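You operate a simulated robot arm through the tools that you are given. There is no shell and no other tool.

Carry out the task below with a simulated robot arm. There is one attempt and no reset: what you move stays moved.

JOB
Grip the wooden board in the vice and sand its rough edge.
Fine: the board on the bench; the sanding block goes back; the board stays gripped. What is to be rubbed or washed off counts as gone when no trace of it is left.

The check looks at the end state, three seconds after you hand in, the way a careful person would. Anything else that was tipped, shoved, dropped, spilled or broken makes it a failure.

ROBOT AND FRAMES
A 7-joint arm with a fingered hand, fixed in place. Base frame: the origin is at the foot of the arm, x ahead of it, y to its left, z up; the work surface is at about z = 800. Units: mm, degrees, N and s.
With the tool pointing down near the work surface it reaches from about 480 to 900 mm from the base axis. Its first joint turns from -143.0 to 143.0 degrees. Payload 3 kg.
Tool frame: the origin (TCP) lies between the finger pads and is the grasp point; the fingertips stand 26 mm ahead of it; z points along the fingers, y is the line along which they close. Largest opening 148 mm; the body of the gripper starts 73 mm behind the TCP. The gripper is a hand of 3 fingers: y runs from the thumb to the fingers, the wrist lies at [0, 0, -229] in the tool frame.
Orientation is that of the tool frame in the base frame, as a unit quaternion [w, x, y, z]. With the fingers straight down and closing along the base's y, the tool's x points along the base's -x, its y along +y and its z along -z.

CONTROLS
- The arm moves only by the tool play_rows. Its arguments are lists of equal length, an entry for each row: "delta_pos": the shift along the base's x, y, z in units of 40 mm (1.0 is 40 mm), a list of three; "turn": the turn, a rotation vector about the base's x, y, z in units of 4 degrees (1.0 is 4 degrees), a list of three. In form: {"delta_pos": [[tx, ty, tz], ...], "turn": [[wx, wy, wz], ...]}. A call has 1 to 20 rows; each row shifts and turns the commanded pose from where the row before left it. A call with a number of a shift or a turn outside -1 to 1 is refused whole. A row lasts 0.2 s, in which the tool goes at most 50 mm and 8.6 degrees; a call with a longer step from one row to the next is refused whole. A pose out of reach is approached as far as the arm can. The call stops where the force on the tool passes 90 N (or 10 N more than at its start, if that is more) or the arm is blocked; 0.2 s more then pass. In this call time passes only in rows, and 0.2 s behind the last. The reply holds the time, the measured pose of the TCP, the force on the tool along the base axes, the opening and the grip force, in the units named above and with some noise, with the torque about the TCP (base axes, N m) and any sound that the robot's microphone picked up.
- Cameras (640 x 400 px; columns grow to the right, rows downward): "scene" is fixed at [221.8, 499.1, 1603.7]; the picture's right is [-0.47, -0.88, 0.00], its down [-0.66, 0.36, -0.66] and it looks along [0.58, -0.31, -0.75] (base axes); focal length 376 px, centre (320, 200). "wrist" rides on the gripper at [68, -39, -90] in the tool frame; the picture's right is [0.50, 0.87, 0.00], its down [-0.66, 0.38, -0.65] and it looks along [-0.57, 0.33, 0.76] (tool axes); focal length 222 px, centre (320, 200). There is no depth. A picture from a camera that has moved, and an enlarged one, comes with that camera's place and axes in the base frame and with its lens.
- snapshot(camera): a new picture of that camera. No time passes.
- move_column(by): slides the trunk up (or, below 0, down) by that many mm; the arm rides with it, the base frame stays. It gives what a move gives, with no picture.
- move_fingers(finger1, finger2, thumb_bend): sets how far each is bent, from 0 (flat) to 100 (curled in); at 30 the hand is open as for a grip, at 70 the pads meet at the TCP. One left out holds its place. A second passes; each finger stops where it meets its share of the squeeze, and holds until it gets a number again. It is the only way to open and close the hand. It gives what a move gives, with no picture; readings hold the bend of each and the force on the fingers (four entries, about 0 where the hand has none), thumb and palm.
- zoom(camera, box): a new picture of the part [left, top, right, bottom] of that camera's present view, enlarged. No time passes.
- close_job(): hands the job in; it is judged then, once.

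Nothing tells you positions but the pictures and the camera data. Unless the task says otherwise, let go and move clear before handing in.

The tools are called after "Call:" as name(argument=value, ...) on one line, values as JSON. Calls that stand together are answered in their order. play_rows: Moves the arm, as the interface text tells. Its arguments: {"type":"object","properties":{"delta_pos":{"type":"array","items":{"type":"array","items":{"type":"number"}}},"turn":{"type":"array","items":{"type":"array","items":{"type":"number"}}}},"required":["delta_pos","turn"]} The other tools are called the same way: move_column (by) slides the trunk up or down; move_fingers (finger1, finger2, thumb_bend) moves the fingers one by one; snapshot (camera) takes a picture; zoom (camera, box) takes an enlarged picture of a part of a camera's view; close_job () hands the job in.

At the start:

```text
clock: 0.0
tcp_pos: [724.2, 207.2, 1182.7]
tcp_rot: [0.0, 0.0, 1.0, 0.0]
wrist_force: [-0.6, 0.7, -0.6]
wrist_torque: [0.02, -0.01, 0.01]
width: 148.0
gripper_force: 0.2
shape: jaw
bend: [30.0, 30.0, 30.0]
finger forces: [0.0, 0.0, 0.1, 0.0, 0.0, 0.0]
trunk travel left (down, up): [-575.0, 315.0]
```

scene: 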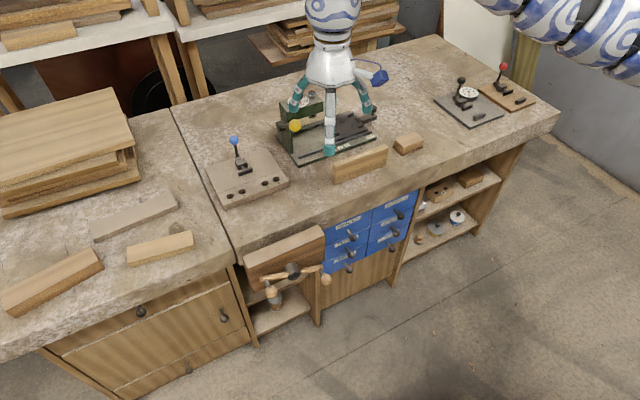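
wrist: 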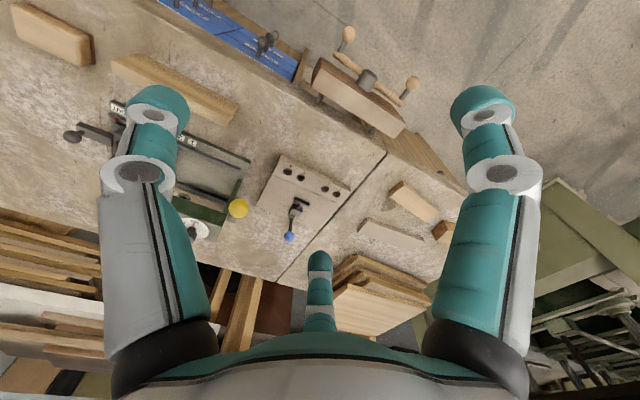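

I see a workbench with a green machine (perhaps a vice), several toggle/lever fixtures, wooden boards and small blocks. I'll look closer before moving anything.

Call:
zoom(camera="scene", box=[240, 60, 440, 200])

Call:
zoom(camera="scene", box=[180, 110, 340, 220])

Call:
zoom(camera="scene", box=[220, 200, 360, 320])

Call:
zoom(camera="scene", box=[400, 50, 560, 160])

Call:
zoom(camera="scene", box=[0, 180, 220, 320])

Call:
zoom(camera="scene", box=[380, 150, 520, 260])

```text
2.86 times, centred on (340, 130) of scene
camera zoom: at [221.8, 499.1, 1603.7], right [-0.47, -0.88, 0.0], down [-0.66, 0.36, -0.66], along [0.58, -0.31, -0.75], focal length 1074 px, centre (263, 400)
```

zoom: 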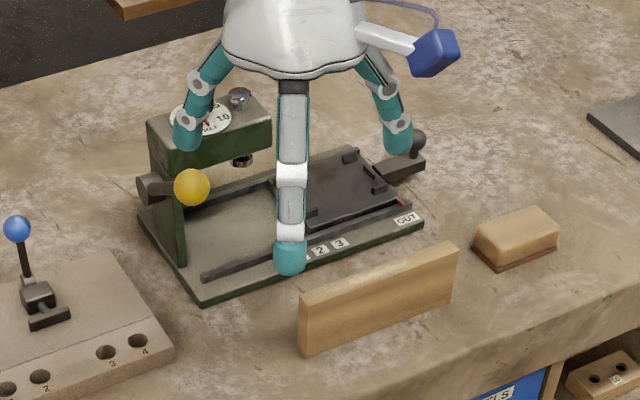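

```text
3.64 times, centred on (260, 165) of scene
camera zoom: at [221.8, 499.1, 1603.7], right [-0.47, -0.88, 0.0], down [-0.66, 0.36, -0.66], along [0.58, -0.31, -0.75], focal length 1367 px, centre (538, 327)
```

zoom: 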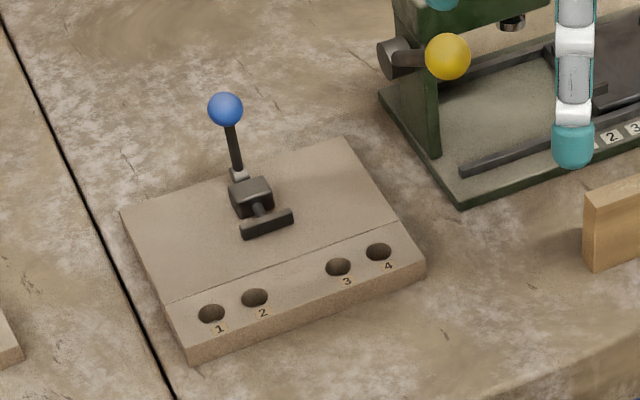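

```text
3.33 times, centred on (290, 260) of scene
camera zoom: at [221.8, 499.1, 1603.7], right [-0.47, -0.88, 0.0], down [-0.66, 0.36, -0.66], along [0.58, -0.31, -0.75], focal length 1253 px, centre (420, 0)
```

zoom: 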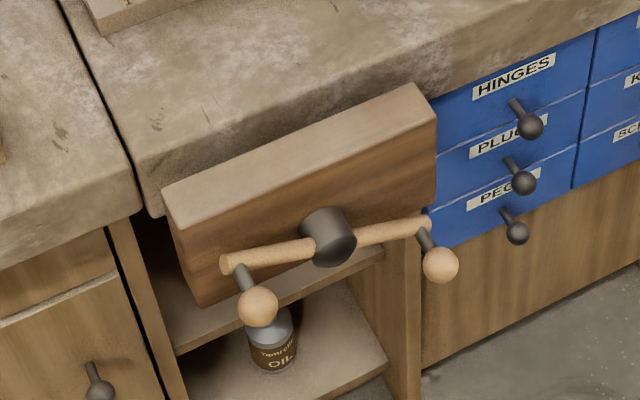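

```text
3.64 times, centred on (480, 105) of scene
camera zoom: at [221.8, 499.1, 1603.7], right [-0.47, -0.88, 0.0], down [-0.66, 0.36, -0.66], along [0.58, -0.31, -0.75], focal length 1367 px, centre (-262, 546)
```

zoom: 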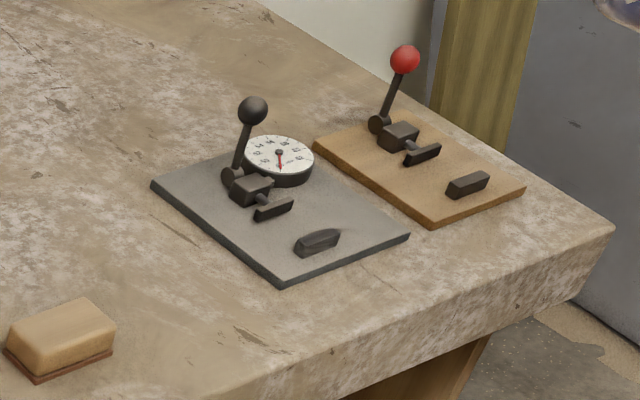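

```text
2.86 times, centred on (110, 250) of scene
camera zoom: at [221.8, 499.1, 1603.7], right [-0.47, -0.88, 0.0], down [-0.66, 0.36, -0.66], along [0.58, -0.31, -0.75], focal length 1074 px, centre (920, 57)
```

zoom: 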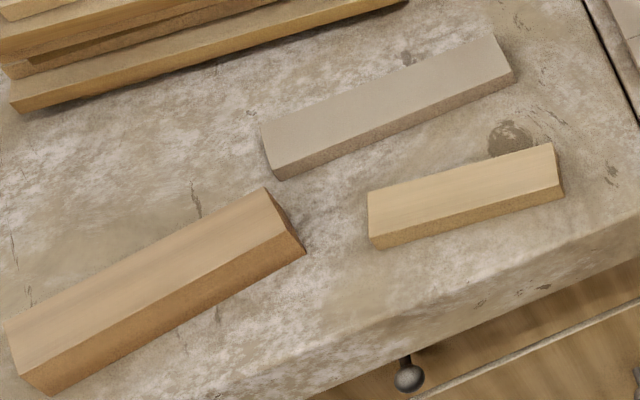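

```text
3.64 times, centred on (450, 205) of scene
camera zoom: at [221.8, 499.1, 1603.7], right [-0.47, -0.88, 0.0], down [-0.66, 0.36, -0.66], along [0.58, -0.31, -0.75], focal length 1367 px, centre (-153, 182)
```

zoom: 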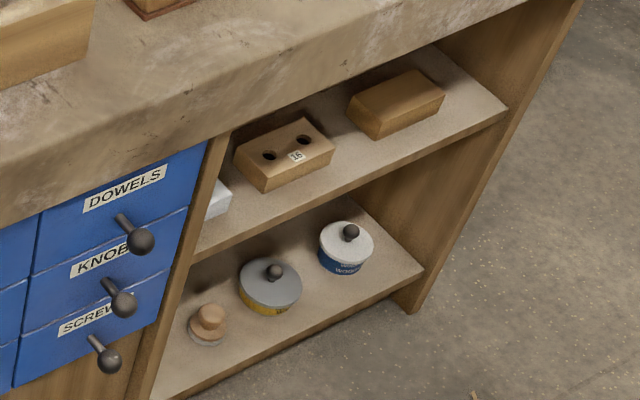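

The front vice (wooden jaw with a bar handle) hangs on the bench's front edge at around x≈770, y≈210–430. A board stands on edge at about (870, 60) and a small block that looks like the sander sits near (900, -190). I'll look closer at those.

Call:
zoom(camera="wrist", box=[290, 10, 450, 160])

Call:
zoom(camera="wrist", box=[80, 20, 280, 160])

Call:
zoom(camera="scene", box=[320, 120, 440, 195])

Call:
zoom(camera="wrist", box=[0, 0, 140, 90])

Call:
zoom(camera="wrist", box=[230, 120, 470, 270])

```text
2.67 times, centred on (370, 85) of wrist
camera zoom: at [657.3, 169.2, 1273.3], right [-0.5, 0.87, 0.0], down [0.66, 0.38, 0.65], along [0.57, 0.33, -0.76], focal length 592 px, centre (187, 507)
```

zoom: 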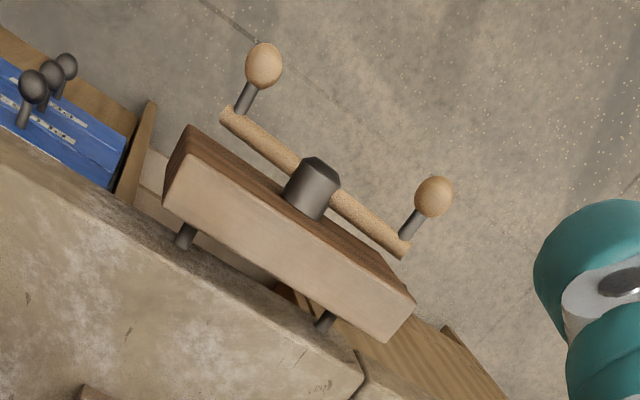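

```text
2.86 times, centred on (180, 90) of wrist
camera zoom: at [657.3, 169.2, 1273.3], right [-0.5, 0.87, 0.0], down [0.66, 0.38, 0.65], along [0.57, 0.33, -0.76], focal length 635 px, centre (720, 514)
```

zoom: 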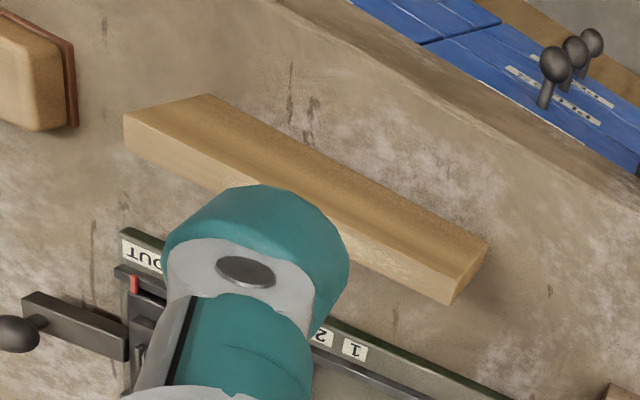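

```text
5.33 times, centred on (380, 158) of scene
camera zoom: at [221.8, 499.1, 1603.7], right [-0.47, -0.88, 0.0], down [-0.66, 0.36, -0.66], along [0.58, -0.31, -0.75], focal length 2004 px, centre (0, 427)
```

zoom: 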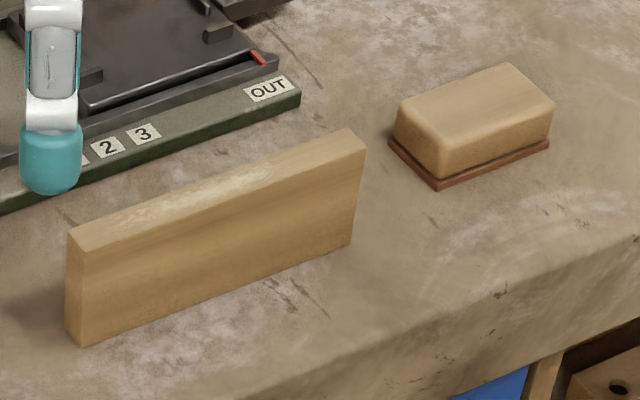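

```text
4.44 times, centred on (70, 45) of wrist
camera zoom: at [657.3, 169.2, 1273.3], right [-0.5, 0.87, 0.0], down [0.66, 0.38, 0.65], along [0.57, 0.33, -0.76], focal length 987 px, centre (1431, 889)
```

zoom: 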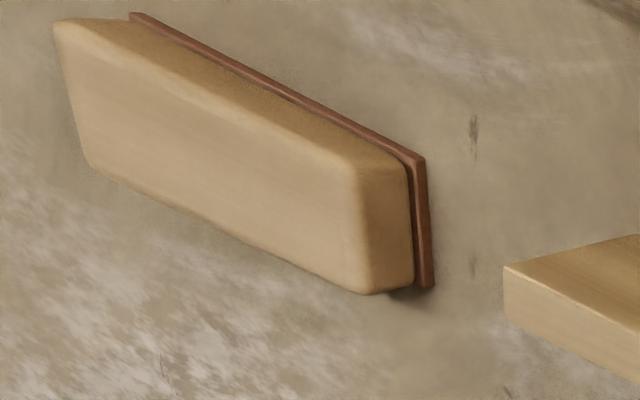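

```text
2.67 times, centred on (350, 195) of wrist
camera zoom: at [657.3, 169.2, 1273.3], right [-0.5, 0.87, 0.0], down [0.66, 0.38, 0.65], along [0.57, 0.33, -0.76], focal length 592 px, centre (240, 213)
```

zoom: 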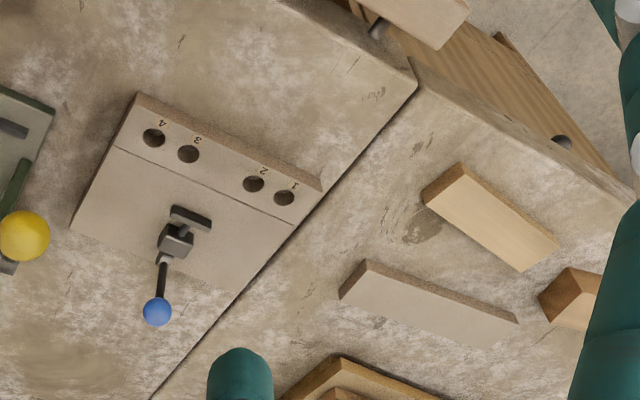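

The vice jaw is open and runs on two guide rods, with a bar handle carrying two pegs. The standing board has a whitish rough top edge. I'll zoom in to measure the gap and the board.

Call:
zoom(camera="wrist", box=[320, 50, 420, 140])

Call:
zoom(camera="wrist", box=[100, 40, 250, 130])

Call:
zoom(camera="scene", box=[225, 205, 345, 300])

Call:
zoom(camera="scene", box=[325, 135, 395, 190])

```text
4.44 times, centred on (370, 95) of wrist
camera zoom: at [657.3, 169.2, 1273.3], right [-0.5, 0.87, 0.0], down [0.66, 0.38, 0.65], along [0.57, 0.33, -0.76], focal length 987 px, centre (98, 667)
```

zoom: 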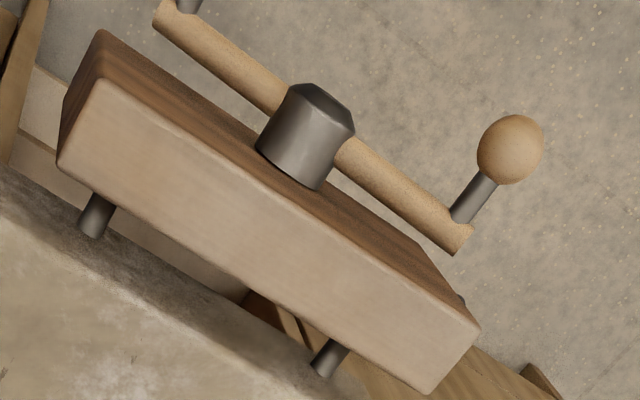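

```text
4.27 times, centred on (175, 85) of wrist
camera zoom: at [657.3, 169.2, 1273.3], right [-0.5, 0.87, 0.0], down [0.66, 0.38, 0.65], along [0.57, 0.33, -0.76], focal length 948 px, centre (939, 691)
```

zoom: 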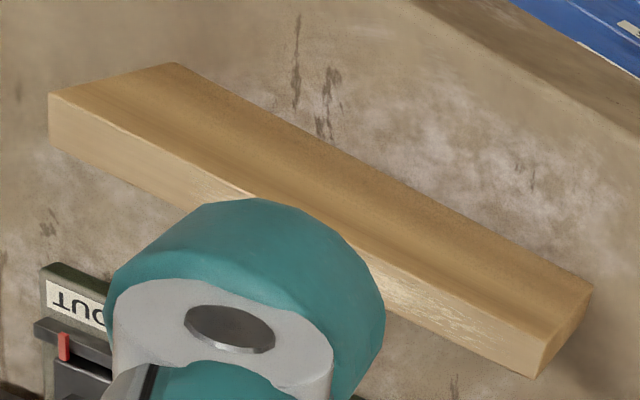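

```text
4.21 times, centred on (285, 252) of scene
camera zoom: at [221.8, 499.1, 1603.7], right [-0.47, -0.88, 0.0], down [-0.66, 0.36, -0.66], along [0.58, -0.31, -0.75], focal length 1582 px, centre (467, -21)
```

zoom: 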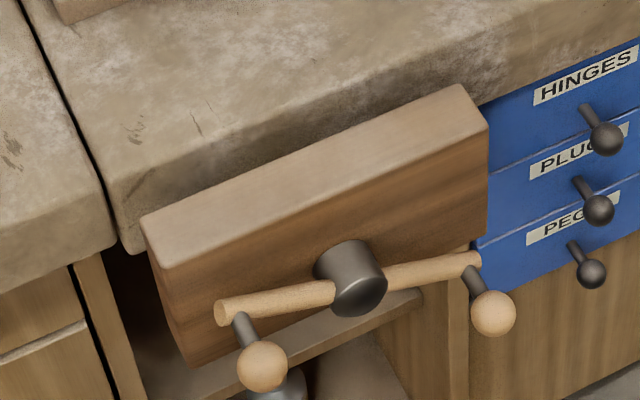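

```text
7.27 times, centred on (360, 162) of scene
camera zoom: at [221.8, 499.1, 1603.7], right [-0.47, -0.88, 0.0], down [-0.66, 0.36, -0.66], along [0.58, -0.31, -0.75], focal length 2733 px, centre (29, 473)
```

zoom: 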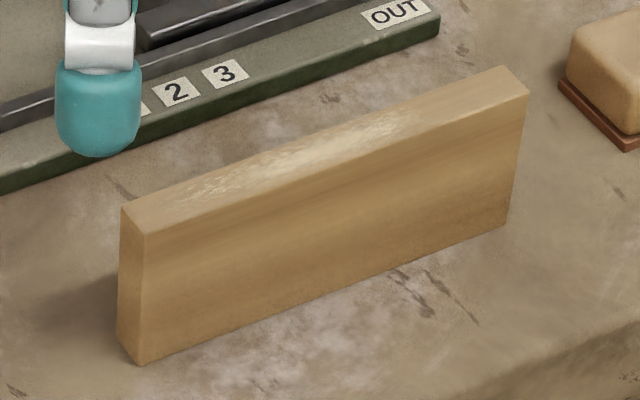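

The board is about 180 × 18 × 73 mm, standing at x≈873–891, y≈-78–100. The vice gap is about x 768–798, y 213–428, with guide rods near z≈750 and the handle axis near y≈322, z≈730. I'll close the fingers in free air to learn how the hand closes.

Call:
move_fingers(finger1=60, finger2=60, thumb_bend=60)

Call:
snapshot(camera="wrist")

Call:
snapshot(camera="scene")

```text
clock: 1.0
tcp_pos: [723.9, 207.2, 1182.9]
tcp_rot: [0.0, 0.0, 1.0, 0.0]
wrist_force: [-0.1, 0.1, -0.1]
wrist_torque: [-0.03, 0.01, 0.01]
width: 30.2
gripper_force: 0.1
shape: fingers
bend: [60.0, 60.0, 60.0]
finger forces: [0.1, 0.1, 0.0, 0.1, 0.0, 0.0]
trunk travel left (down, up): [-575.0, 315.0]
```

```text
taken
camera wrist: at [657.3, 169.2, 1273.3], right [-0.5, 0.87, 0.0], down [0.66, 0.38, 0.65], along [0.57, 0.33, -0.76], focal length 222 px, centre (320, 200)
```

wrist: 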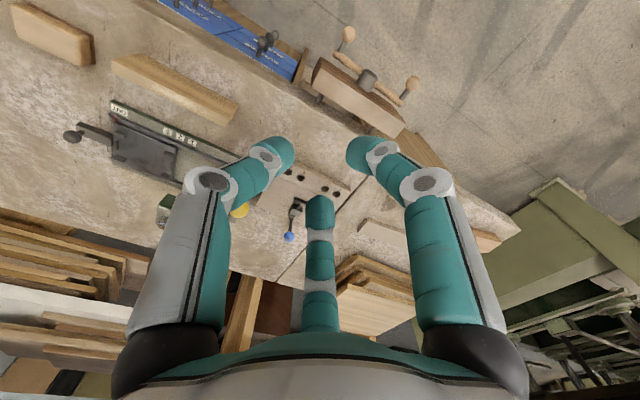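

```text
taken
```

scene: 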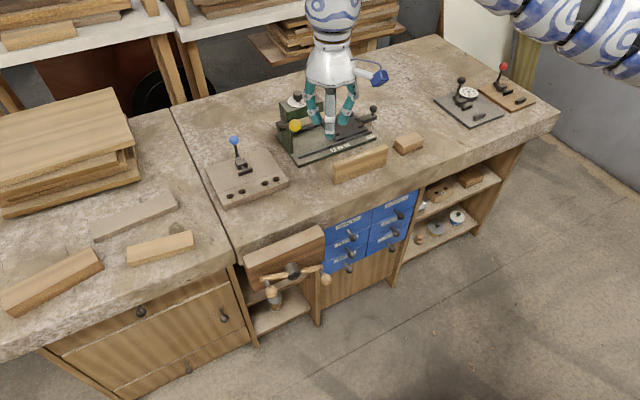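

The hand closes radially: the thumb is at tool -y and the two fingers are 120° either side. I'll move above the vice to look into the gap.

Call:
play_rows(delta_pos=[[0.275, 0.328, -0.7], [0.275, 0.328, -0.7], [0.275, 0.328, -0.7], [0.275, 0.328, -0.7], [0.275, 0.328, -0.7], [0.275, 0.328, -0.7], [0.275, 0.328, -0.7], [0.275, 0.328, -0.7]], turn=[[0, 0, 0], [0, 0, 0], [0, 0, 0], [0, 0, 0], [0, 0, 0], [0, 0, 0], [0, 0, 0], [0, 0, 0]])

Call:
snapshot(camera="wrist")

Call:
snapshot(camera="scene")

```text
clock: 2.8
tcp_pos: [795.8, 300.5, 971.0]
tcp_rot: [-0.001, -0.001, 1.0, 0.0]
wrist_force: [-0.4, 0.2, 2.0]
wrist_torque: [-0.07, -0.05, 0.03]
width: 29.9
gripper_force: 0.1
shape: fingers
bend: [60.0, 60.0, 60.0]
finger forces: [0.0, 0.0, 0.0, 0.0, 0.0, 0.0]
out of reach, approached as far as the arm can: row 8
trunk travel left (down, up): [-575.0, 315.0]
```

```text
taken
camera wrist: at [728.7, 263.3, 1060.4], right [-0.5, 0.87, 0.0], down [0.66, 0.38, 0.65], along [0.56, 0.33, -0.76], focal length 222 px, centre (320, 200)
```

wrist: 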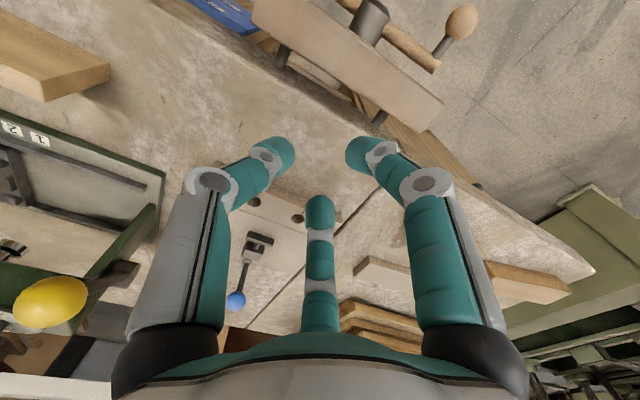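

```text
taken
```

scene: 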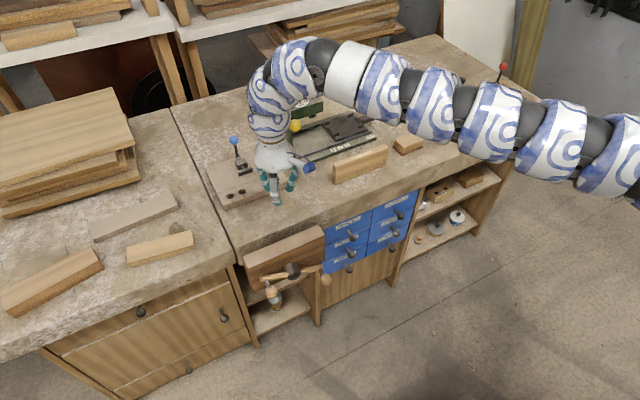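

The arm reached its limit here, so the shoulder seems low for this height. I'll raise the trunk to extend the reach.

Call:
move_column(by=200)

```text
clock: 5.0
tcp_pos: [797.6, 300.0, 1170.6]
tcp_rot: [0.0, 0.0, 1.0, 0.001]
wrist_force: [0.5, 0.1, -0.2]
wrist_torque: [-0.03, -0.01, 0.0]
width: 29.8
gripper_force: 0.0
shape: fingers
bend: [60.0, 60.0, 60.0]
finger forces: [0.1, 0.0, 0.1, 0.1, 0.0, 0.1]
trunk travel left (down, up): [-775.0, 115.0]
```

Call:
play_rows(delta_pos=[[0, 0, 0], [0, 0, 0], [0, 0, 0], [0, 0, 0], [0, 0, 0], [0, 0, 0], [0, 0, 0], [0, 0, 0], [0, 0, 0], [0, 0, 0], [-0.05, -0.025, -0.5], [-0.05, -0.025, -0.5], [-0.05, -0.025, -0.5], [-0.05, -0.025, -0.5], [-0.05, -0.025, -0.5], [-0.05, -0.025, -0.5], [-0.05, -0.025, -0.5], [-0.05, -0.025, -0.5], [-0.05, -0.025, -0.5], [-0.05, -0.025, -0.5]], turn=[[0, 0, -1], [0, 0, -1], [0, 0, -1], [0, 0, -1], [0, 0, -1], [0, 0, -1], [0, 0, -1], [0, 0, -1], [0, 0, -1], [0, 0, -1], [0, 0, -1], [0, 0, -1], [0, 0, -1], [0, 0, -1], [0, 0, -1], [0, 0, -1], [0, 0, -1], [0, 0, -1], [0, 0, -1], [0, 0, -1]])

Call:
play_rows(delta_pos=[[0, 0, 0], [0, 0, 0], [0, 0, 0]], turn=[[0, 0, -1], [0, 0, -1], [0, 0, -0.5]])

Call:
snapshot(camera="wrist")

Call:
snapshot(camera="scene")

```text
clock: 9.2
tcp_pos: [762.7, 280.1, 971.0]
tcp_rot: [0.0, 0.644, 0.765, 0.0]
wrist_force: [0.5, -0.8, 0.8]
wrist_torque: [-0.01, 0.03, -0.01]
width: 29.5
gripper_force: 0.0
shape: fingers
bend: [60.0, 60.0, 60.0]
finger forces: [0.1, 0.1, 0.0, 0.1, 0.1, 0.1]
out of reach, approached as far as the arm can: row 15
trunk travel left (down, up): [-775.0, 115.0]
```

```text
clock: 10.0
tcp_pos: [764.2, 280.0, 972.5]
tcp_rot: [0.0, 0.708, 0.706, 0.0]
wrist_force: [-0.2, 0.3, -0.3]
wrist_torque: [0.03, -0.01, 0.0]
width: 29.5
gripper_force: 0.1
shape: fingers
bend: [60.0, 60.0, 60.0]
finger forces: [0.1, 0.0, 0.0, 0.0, 0.1, 0.0]
trunk travel left (down, up): [-775.0, 115.0]
```

```text
taken
camera wrist: at [725.1, 348.7, 1063.4], right [0.87, 0.5, 0.0], down [0.38, -0.66, 0.65], along [0.33, -0.57, -0.76], focal length 222 px, centre (320, 200)
```

wrist: 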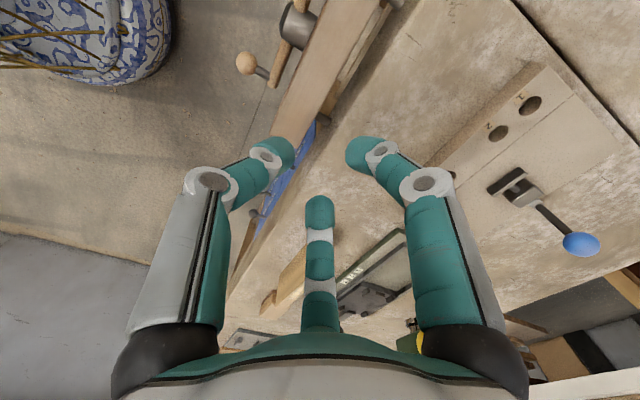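

```text
taken
```

scene: 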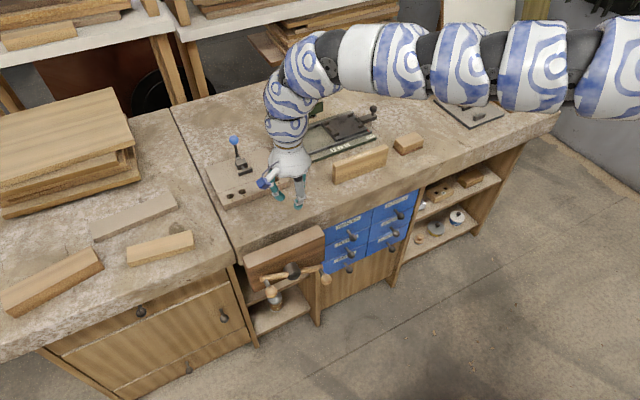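

The shoulder actually sits above the wrist, so I need to lower the trunk instead. First I'll look into the gap from here.

Call:
zoom(camera="wrist", box=[220, 0, 440, 138])

```text
2.90 times, centred on (330, 69) of wrist
camera zoom: at [725.1, 348.7, 1063.4], right [0.87, 0.5, 0.0], down [0.38, -0.66, 0.65], along [0.33, -0.57, -0.76], focal length 644 px, centre (291, 580)
```

zoom: 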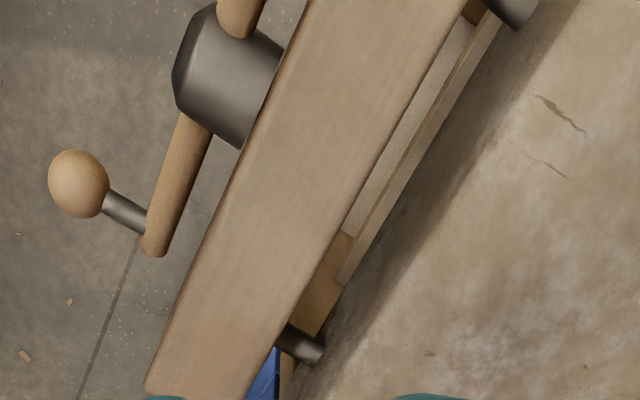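

Call:
play_rows(delta_pos=[[-0.2, 0, 0.9], [-0.2, 0, 0.9], [-0.2, 0, 0.9], [-0.2, 0, 0.9], [-0.2, 0, 0.9], [-0.2, 0, 0.9], [-0.2, 0, 0.9], [-0.2, 0, 0.9], [-0.2, 0, 0.9]], turn=[[0, 0, 0], [0, 0, 0], [0, 0, 0], [0, 0, 0], [0, 0, 0], [0, 0, 0], [0, 0, 0], [0, 0, 0], [0, 0, 0]])

Call:
move_column(by=-300)

```text
clock: 12.0
tcp_pos: [692.1, 282.8, 1297.4]
tcp_rot: [0.001, 0.708, 0.706, 0.001]
wrist_force: [0.0, 0.7, 0.2]
wrist_torque: [0.0, -0.04, -0.01]
width: 29.4
gripper_force: 0.0
shape: fingers
bend: [60.0, 60.0, 60.0]
finger forces: [0.0, 0.1, 0.0, 0.1, 0.0, 0.0]
trunk travel left (down, up): [-775.0, 115.0]
```

```text
clock: 15.0
tcp_pos: [692.0, 282.7, 997.4]
tcp_rot: [0.0, 0.707, 0.707, 0.0]
wrist_force: [-1.9, 1.1, 0.2]
wrist_torque: [-0.02, 0.0, -0.02]
width: 29.7
gripper_force: 0.2
shape: fingers
bend: [60.0, 60.0, 60.0]
finger forces: [0.0, 0.0, 0.1, 0.0, 0.0, 0.0]
trunk travel left (down, up): [-475.0, 415.0]
```

Call:
play_rows(delta_pos=[[0.3, -0.68, 0], [0.3, -0.68, 0], [0.4, -0.68, 0], [0.4, -0.68, 0], [0.5, -0.68, 0], [0.5, -0.68, 0], [0.55, -0.68, 0], [0.6, -0.68, 0], [0.6, -0.68, 0], [0.6, -0.68, 0]], turn=[[0, 0, 0], [0, 0, 0], [0, 0, 0], [0, 0, 0], [0, 0, 0], [0, 0, 0], [0, 0, 0], [0, 0, 0], [0, 0, 0], [0, 0, 0]])

Call:
snapshot(camera="wrist")

Call:
snapshot(camera="scene")

```text
clock: 17.2
tcp_pos: [878.9, 11.7, 995.3]
tcp_rot: [0.0, 0.707, 0.707, 0.0]
wrist_force: [0.4, 0.4, 0.4]
wrist_torque: [-0.01, -0.04, 0.0]
width: 29.5
gripper_force: 0.1
shape: fingers
bend: [60.0, 60.0, 60.0]
finger forces: [0.1, 0.1, 0.0, 0.0, 0.0, 0.0]
trunk travel left (down, up): [-475.0, 415.0]
```

```text
taken
camera wrist: at [841.2, 80.2, 1085.9], right [0.87, 0.5, 0.0], down [0.38, -0.66, 0.65], along [0.33, -0.57, -0.76], focal length 222 px, centre (320, 200)
```

wrist: 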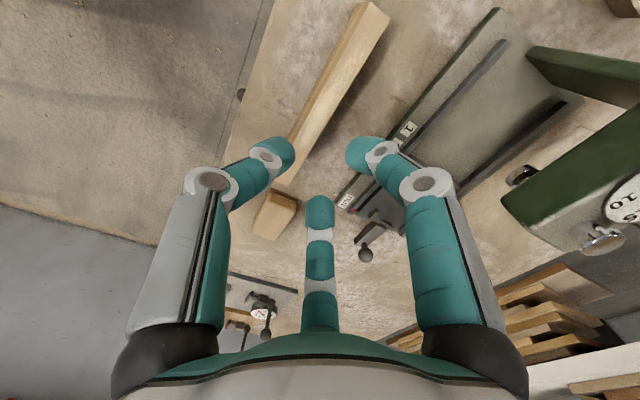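

```text
taken
```

scene: 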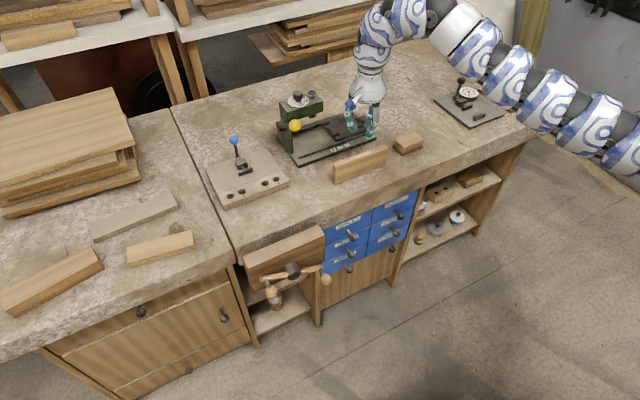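

Call:
zoom(camera="wrist", box=[230, 0, 422, 120])

Call:
zoom(camera="wrist", box=[220, 100, 420, 240])

```text
3.33 times, centred on (326, 60) of wrist
camera zoom: at [841.2, 80.2, 1085.9], right [0.87, 0.5, 0.0], down [0.38, -0.66, 0.65], along [0.33, -0.57, -0.76], focal length 740 px, centre (300, 667)
```

zoom: 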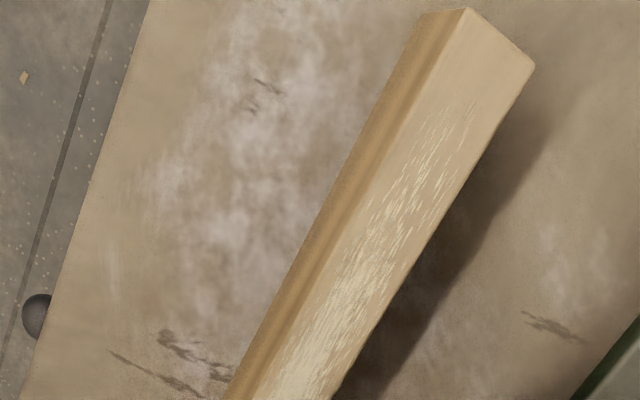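

```text
2.86 times, centred on (320, 170) of wrist
camera zoom: at [841.2, 80.2, 1085.9], right [0.87, 0.5, 0.0], down [0.38, -0.66, 0.65], along [0.33, -0.57, -0.76], focal length 635 px, centre (320, 286)
```

zoom: 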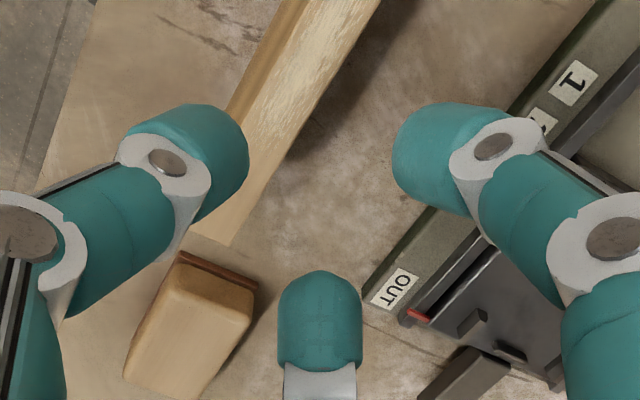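

The board's top centre is at about (881, 10, 873). I'll open the hand to a moderate width and descend over it, thumb on the robot side.

Call:
move_fingers(finger1=40, finger2=40, thumb_bend=40)

Call:
play_rows(delta_pos=[[0.05, -0.04, -0.6], [0, 0, -0.6], [0, 0, -0.6], [0, 0, -0.5], [0, 0, -0.4]], turn=[[0, 0, 0], [0, 0, 0], [0, 0, 0], [0, 0, 0], [0, 0, 0]])

Call:
snapshot(camera="wrist")

Call:
snapshot(camera="scene")

```text
clock: 18.2
tcp_pos: [880.3, 11.9, 996.0]
tcp_rot: [-0.001, 0.707, 0.707, 0.0]
wrist_force: [0.5, -0.5, -0.1]
wrist_torque: [0.01, 0.0, -0.03]
width: 94.9
gripper_force: 0.1
shape: fingers
bend: [40.0, 40.0, 40.0]
finger forces: [0.0, 0.0, 0.0, 0.1, 0.0, 0.0]
trunk travel left (down, up): [-475.0, 415.0]
```

```text
clock: 19.4
tcp_pos: [883.4, 10.3, 888.2]
tcp_rot: [-0.001, 0.707, 0.707, -0.001]
wrist_force: [0.5, 0.0, -0.5]
wrist_torque: [0.01, 0.05, 0.03]
width: 94.5
gripper_force: 0.0
shape: fingers
bend: [40.0, 40.0, 40.0]
finger forces: [0.0, 0.0, 0.0, 0.1, 0.0, 0.0]
trunk travel left (down, up): [-475.0, 415.0]
```

```text
taken
camera wrist: at [845.0, 78.7, 979.6], right [0.87, 0.5, 0.0], down [0.38, -0.66, 0.65], along [0.33, -0.57, -0.76], focal length 222 px, centre (320, 200)
```

wrist: 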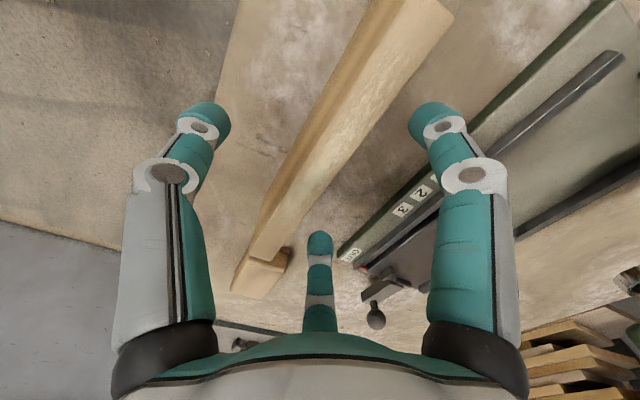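

```text
taken
```

scene: 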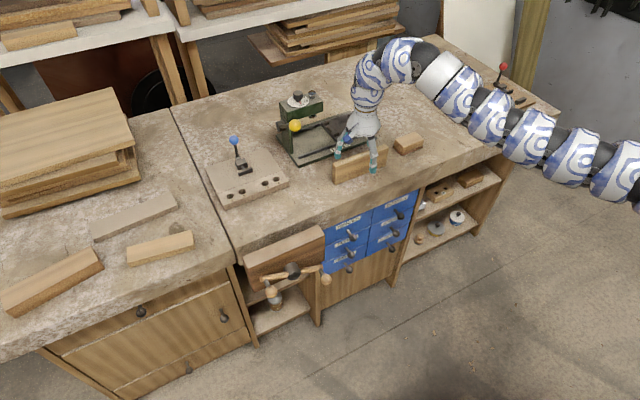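

Call:
play_rows(delta_pos=[[-0.05, 0, -0.12], [0, 0, 0]], turn=[[0, 0, 0], [0, 0, 0]])

Call:
zoom(camera="scene", box=[310, 100, 430, 195])

Call:
zoom(camera="wrist", box=[180, 60, 460, 260])

```text
clock: 20.0
tcp_pos: [882.3, 10.4, 883.9]
tcp_rot: [0.0, 0.707, 0.707, 0.0]
wrist_force: [-1.0, 0.6, -0.4]
wrist_torque: [0.01, 0.02, 0.03]
width: 94.6
gripper_force: 0.1
shape: fingers
bend: [40.0, 40.0, 40.0]
finger forces: [0.0, 0.0, 0.1, 0.0, 0.0, 0.1]
trunk travel left (down, up): [-475.0, 415.0]
```

```text
4.21 times, centred on (370, 148) of scene
camera zoom: at [221.8, 499.1, 1603.7], right [-0.47, -0.88, 0.0], down [-0.66, 0.36, -0.66], along [0.58, -0.31, -0.75], focal length 1582 px, centre (110, 421)
```

zoom: 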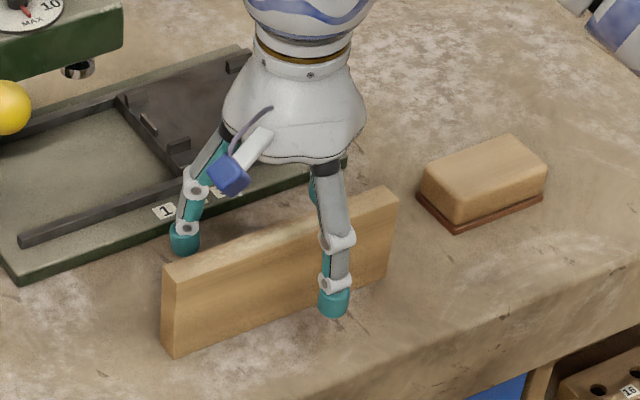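

```text
2.00 times, centred on (320, 160) of wrist
camera zoom: at [842.8, 78.7, 974.4], right [0.87, 0.5, 0.0], down [0.38, -0.66, 0.65], along [0.33, -0.57, -0.76], focal length 444 px, centre (320, 280)
```

zoom: 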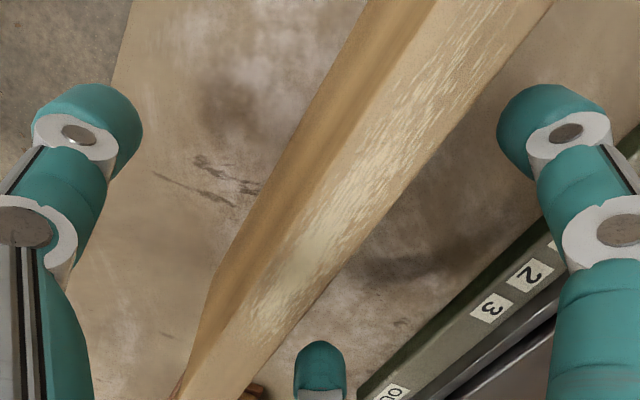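

Everything is clear around the board. I'll bring the thumb in first and then the two fingers, so the board can't be tipped.

Call:
move_fingers(thumb_bend=61)

Call:
move_fingers(finger1=53, finger2=53)

Call:
zoom(camera="wrist", box=[180, 60, 460, 260])

Call:
zoom(camera="scene", box=[310, 100, 430, 195])

```text
clock: 21.0
tcp_pos: [882.0, 10.3, 884.0]
tcp_rot: [0.0, 0.707, 0.707, 0.0]
wrist_force: [-0.2, 0.5, 0.2]
wrist_torque: [0.03, 0.01, 0.01]
width: 63.1
gripper_force: 0.0
shape: fingers
bend: [40.0, 40.0, 61.0]
finger forces: [0.0, 0.0, 0.0, 0.0, 0.0, 0.1]
trunk travel left (down, up): [-475.0, 415.0]
```

```text
clock: 22.0
tcp_pos: [881.9, 10.2, 884.2]
tcp_rot: [0.0, 0.707, 0.707, 0.0]
wrist_force: [0.1, -0.1, 0.4]
wrist_torque: [0.0, 0.0, -0.03]
width: 40.2
gripper_force: 0.0
shape: fingers
bend: [53.0, 53.0, 61.0]
finger forces: [0.0, 0.0, 0.1, 0.0, 0.1, 0.0]
trunk travel left (down, up): [-475.0, 415.0]
```

```text
2.00 times, centred on (320, 160) of wrist
camera zoom: at [842.9, 78.7, 974.7], right [0.87, 0.5, 0.0], down [0.38, -0.66, 0.65], along [0.33, -0.57, -0.76], focal length 444 px, centre (320, 280)
```

zoom: 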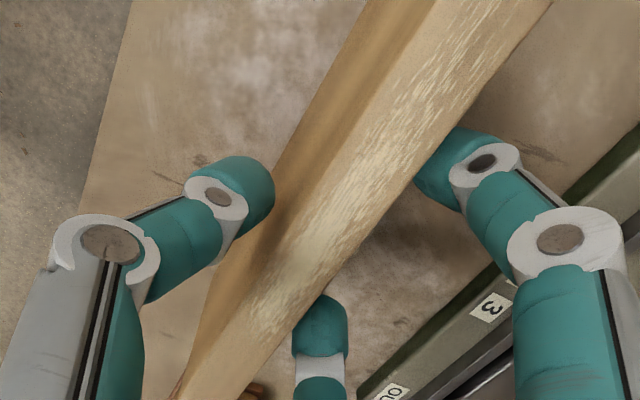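

```text
4.21 times, centred on (370, 148) of scene
camera zoom: at [221.8, 499.1, 1603.7], right [-0.47, -0.88, 0.0], down [-0.66, 0.36, -0.66], along [0.58, -0.31, -0.75], focal length 1582 px, centre (110, 421)
```

zoom: 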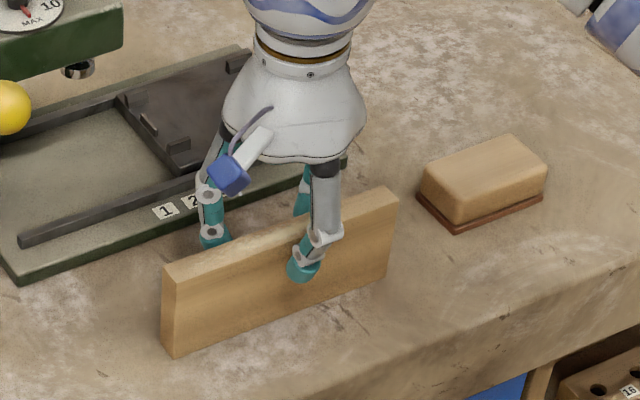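

Call:
move_fingers(finger1=57, finger2=57, thumb_bend=62)

Call:
zoom(camera="wrist", box=[180, 60, 460, 260])

```text
clock: 23.0
tcp_pos: [881.5, 10.7, 883.7]
tcp_rot: [0.0, 0.707, 0.707, 0.0]
wrist_force: [-0.3, -0.4, -0.3]
wrist_torque: [-0.01, -0.02, -0.01]
width: 33.8
gripper_force: 0.1
shape: fingers
bend: [56.0, 56.0, 62.0]
finger forces: [0.1, 0.0, 0.1, 0.0, 0.0, 0.1]
trunk travel left (down, up): [-475.0, 415.0]
```

```text
2.00 times, centred on (320, 160) of wrist
camera zoom: at [842.9, 78.7, 974.7], right [0.87, 0.5, 0.0], down [0.38, -0.66, 0.65], along [0.33, -0.57, -0.76], focal length 444 px, centre (320, 280)
```

zoom: 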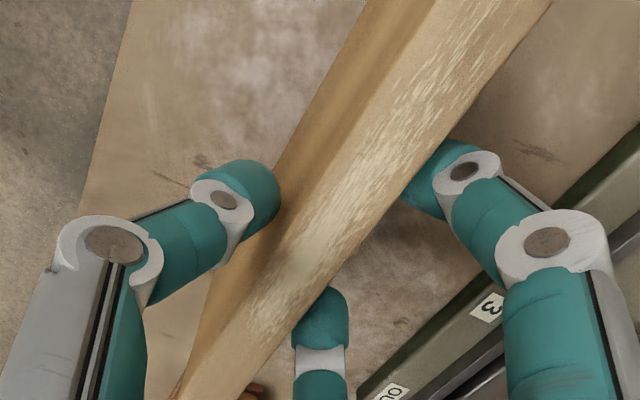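

The fingers stopped at 56, which suggests they have touched the far face. Next the thumb closes in, then all three squeeze.

Call:
move_fingers(thumb_bend=66)

```text
clock: 24.0
tcp_pos: [880.8, 9.5, 884.2]
tcp_rot: [0.0, 0.708, 0.707, 0.0]
wrist_force: [0.2, 0.6, 1.1]
wrist_torque: [0.0, 0.0, -0.01]
width: 29.9
gripper_force: 1.4
shape: fingers
bend: [56.0, 56.0, 65.0]
finger forces: [0.6, 0.4, 0.0, 0.0, 1.2, 0.1]
trunk travel left (down, up): [-475.0, 415.0]
```

Call:
move_fingers(finger1=62, finger2=62, thumb_bend=70)

Call:
zoom(camera="wrist", box=[180, 60, 460, 260])

```text
clock: 25.0
tcp_pos: [880.6, 10.9, 884.1]
tcp_rot: [0.0, 0.707, 0.707, 0.0]
wrist_force: [0.2, 0.0, -0.1]
wrist_torque: [0.0, -0.01, 0.0]
width: 25.5
gripper_force: 5.4
shape: fingers
bend: [58.0, 58.0, 67.0]
finger forces: [2.8, 2.7, 0.1, 0.0, 5.4, 0.0]
trunk travel left (down, up): [-475.0, 415.0]
```

```text
2.00 times, centred on (320, 160) of wrist
camera zoom: at [842.9, 78.7, 974.6], right [0.87, 0.5, 0.0], down [0.38, -0.66, 0.65], along [0.33, -0.57, -0.76], focal length 444 px, centre (320, 280)
```

zoom: 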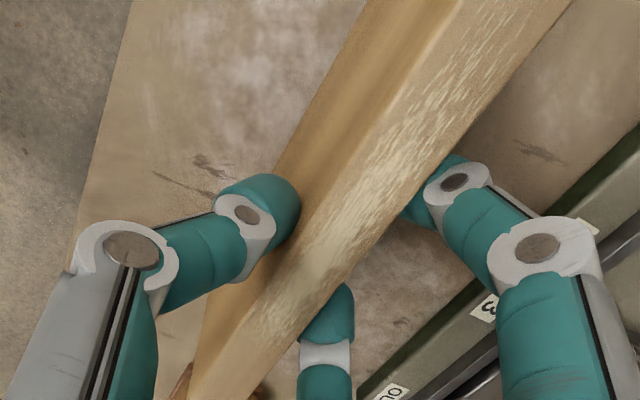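

Call:
move_fingers(finger1=72, finger2=72, thumb_bend=74)

Call:
snapshot(camera="wrist")

Call:
zoom(camera="scene", box=[310, 100, 430, 195])

```text
clock: 26.0
tcp_pos: [883.1, 10.3, 884.4]
tcp_rot: [0.0, 0.707, 0.707, 0.0]
wrist_force: [1.3, 0.1, 0.0]
wrist_torque: [0.01, -0.01, 0.0]
width: 19.5
gripper_force: 14.3
shape: fingers
bend: [62.0, 62.0, 68.0]
finger forces: [6.9, 6.9, 0.0, 0.0, 14.0, 0.1]
trunk travel left (down, up): [-475.0, 415.0]
```

```text
taken
camera wrist: at [842.9, 78.7, 974.6], right [0.87, 0.5, 0.0], down [0.38, -0.66, 0.65], along [0.33, -0.57, -0.76], focal length 222 px, centre (320, 200)
```

wrist: 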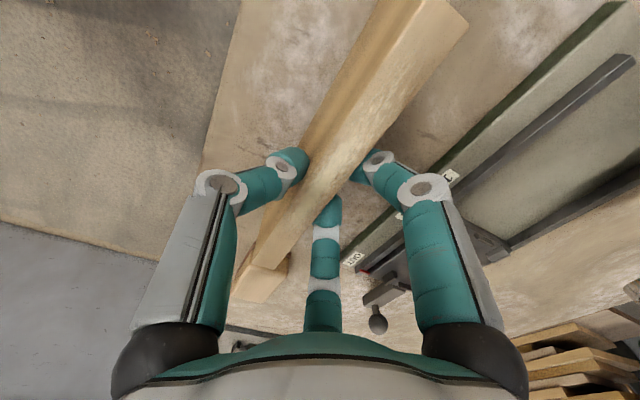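

```text
4.21 times, centred on (370, 148) of scene
camera zoom: at [221.8, 499.1, 1603.7], right [-0.47, -0.88, 0.0], down [-0.66, 0.36, -0.66], along [0.58, -0.31, -0.75], focal length 1582 px, centre (110, 421)
```

zoom: 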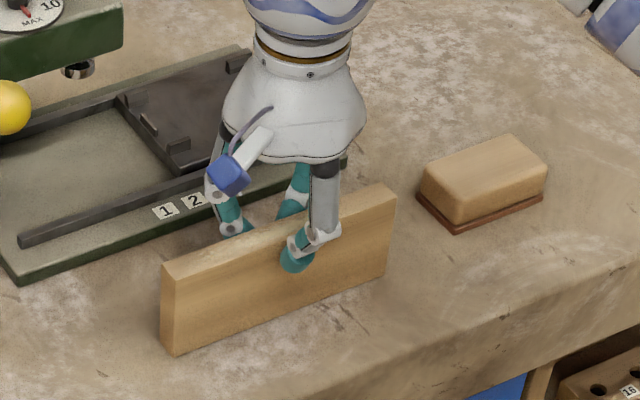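

Grip is 14 N and the board is upright. I'll lift it gently and check.

Call:
play_rows(delta_pos=[[0, 0, 0.2], [0, 0, 0.3], [0, 0, 0.5], [0, 0, 0.5], [0, 0, 0.5]], turn=[[0, 0, 0], [0, 0, 0], [0, 0, 0], [0, 0, 0], [0, 0, 0]])

Call:
snapshot(camera="wrist")

Call:
snapshot(camera="scene")

```text
clock: 27.2
tcp_pos: [881.4, 8.9, 963.6]
tcp_rot: [0.0, 0.707, 0.707, 0.001]
wrist_force: [-0.2, 0.0, -0.5]
wrist_torque: [-0.01, 0.01, 0.04]
width: 19.5
gripper_force: 14.3
shape: fingers
bend: [62.0, 62.0, 67.0]
finger forces: [7.1, 7.0, 0.0, 0.0, 13.9, 0.0]
trunk travel left (down, up): [-475.0, 415.0]
```

```text
taken
camera wrist: at [842.3, 77.6, 1054.3], right [0.87, 0.5, 0.0], down [0.38, -0.66, 0.65], along [0.33, -0.57, -0.76], focal length 222 px, centre (320, 200)
```

wrist: 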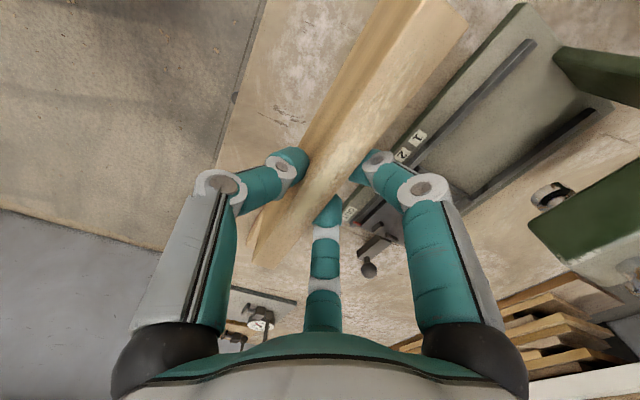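

```text
taken
```

scene: 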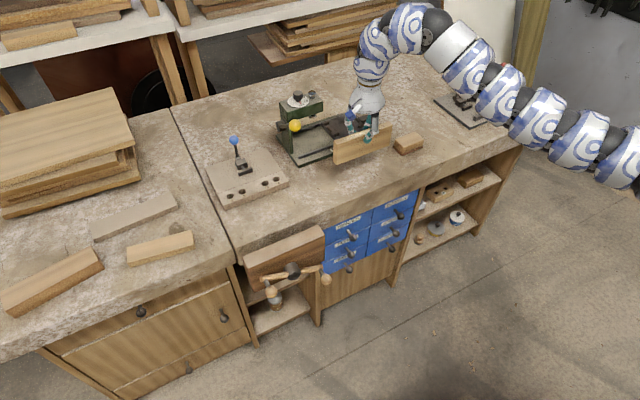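

The board is held and level. I'll carry it over to the vice gap, centred near x≈785, y≈320.

Call:
play_rows(delta_pos=[[-0.24, 0.78, 0], [-0.24, 0.78, 0], [-0.24, 0.78, 0], [-0.24, 0.78, 0], [-0.24, 0.78, 0], [-0.24, 0.78, 0], [-0.24, 0.78, 0], [-0.24, 0.78, 0], [-0.24, 0.78, 0], [-0.24, 0.75, 0], [0, 0, 0]], turn=[[0, 0, 0], [0, 0, 0], [0, 0, 0], [0, 0, 0], [0, 0, 0], [0, 0, 0], [0, 0, 0], [0, 0, 0], [0, 0, 0], [0, 0, 0], [0, 0, 0]])

Call:
snapshot(camera="wrist")

Call:
snapshot(camera="scene")

```text
clock: 29.6
tcp_pos: [781.0, 318.6, 965.9]
tcp_rot: [0.0, 0.707, 0.707, 0.0]
wrist_force: [0.3, 0.1, -1.2]
wrist_torque: [0.0, 0.02, -0.01]
width: 19.1
gripper_force: 14.0
shape: fingers
bend: [63.0, 63.0, 67.0]
finger forces: [6.6, 6.9, 0.0, 0.0, 13.7, 0.0]
out of reach, approached as far as the arm can: row 10
trunk travel left (down, up): [-475.0, 415.0]
```

```text
taken
camera wrist: at [742.4, 387.6, 1055.0], right [0.87, 0.5, 0.0], down [0.38, -0.66, 0.65], along [0.33, -0.57, -0.76], focal length 222 px, centre (320, 200)
```

wrist: 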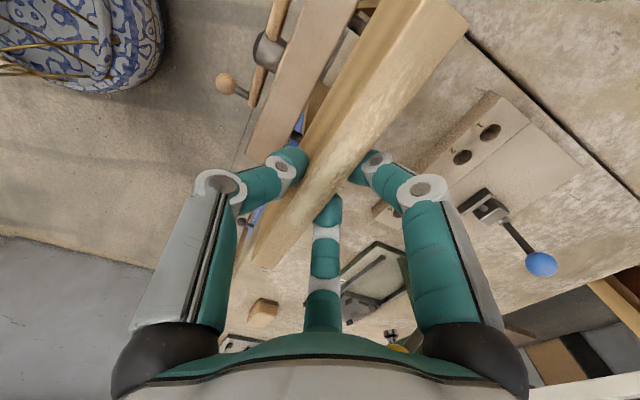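

```text
taken
```

scene: 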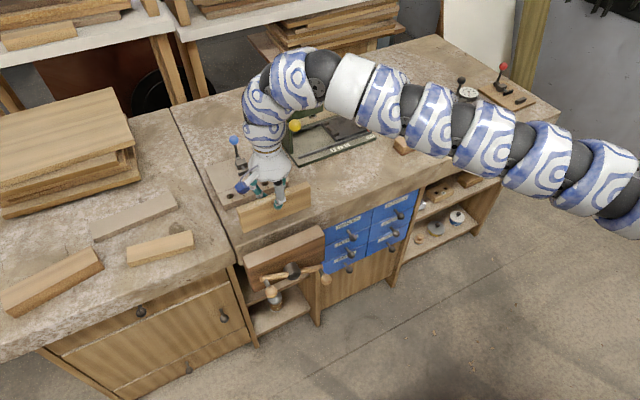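

I'm about 5 mm short in x. I'll raise the arm slightly and lower the trunk, so the arm works at shoulder height and gains reach.

Call:
play_rows(delta_pos=[[-0.2, 0, 0.4], [-0.1, 0, 0.4], [0, 0, 0.2]], turn=[[0, 0, 0], [0, 0, 0], [0, 0, 0]])

Call:
move_column(by=-80)

Call:
play_rows(delta_pos=[[0.1, 0, -0.1], [0.1, 0, 0], [0.1, 0, 0], [0.1, 0, 0]], turn=[[0, 0, 0], [0, 0, 0], [0, 0, 0], [0, 0, 0]])

```text
clock: 30.4
tcp_pos: [768.1, 318.0, 1003.4]
tcp_rot: [0.0, 0.707, 0.707, 0.0]
wrist_force: [0.7, 0.4, -0.9]
wrist_torque: [-0.03, 0.0, 0.0]
width: 19.0
gripper_force: 14.3
shape: fingers
bend: [63.0, 63.0, 67.0]
finger forces: [7.0, 7.1, 0.1, 0.0, 13.8, 0.1]
trunk travel left (down, up): [-475.0, 415.0]
```

```text
clock: 31.5
tcp_pos: [767.6, 318.2, 924.5]
tcp_rot: [0.001, 0.707, 0.707, 0.001]
wrist_force: [-1.3, -0.3, -0.7]
wrist_torque: [0.03, 0.01, -0.02]
width: 18.7
gripper_force: 13.5
shape: fingers
bend: [63.0, 63.0, 67.0]
finger forces: [6.9, 7.0, 0.0, 0.0, 13.8, 0.1]
trunk travel left (down, up): [-395.0, 495.0]
```

```text
clock: 32.5
tcp_pos: [785.6, 318.2, 919.0]
tcp_rot: [0.0, 0.708, 0.707, 0.0]
wrist_force: [-0.9, -0.2, -0.8]
wrist_torque: [0.0, 0.02, 0.01]
width: 19.0
gripper_force: 13.8
shape: fingers
bend: [63.0, 63.0, 67.0]
finger forces: [7.0, 6.9, 0.1, 0.1, 13.9, 0.0]
trunk travel left (down, up): [-395.0, 495.0]
```

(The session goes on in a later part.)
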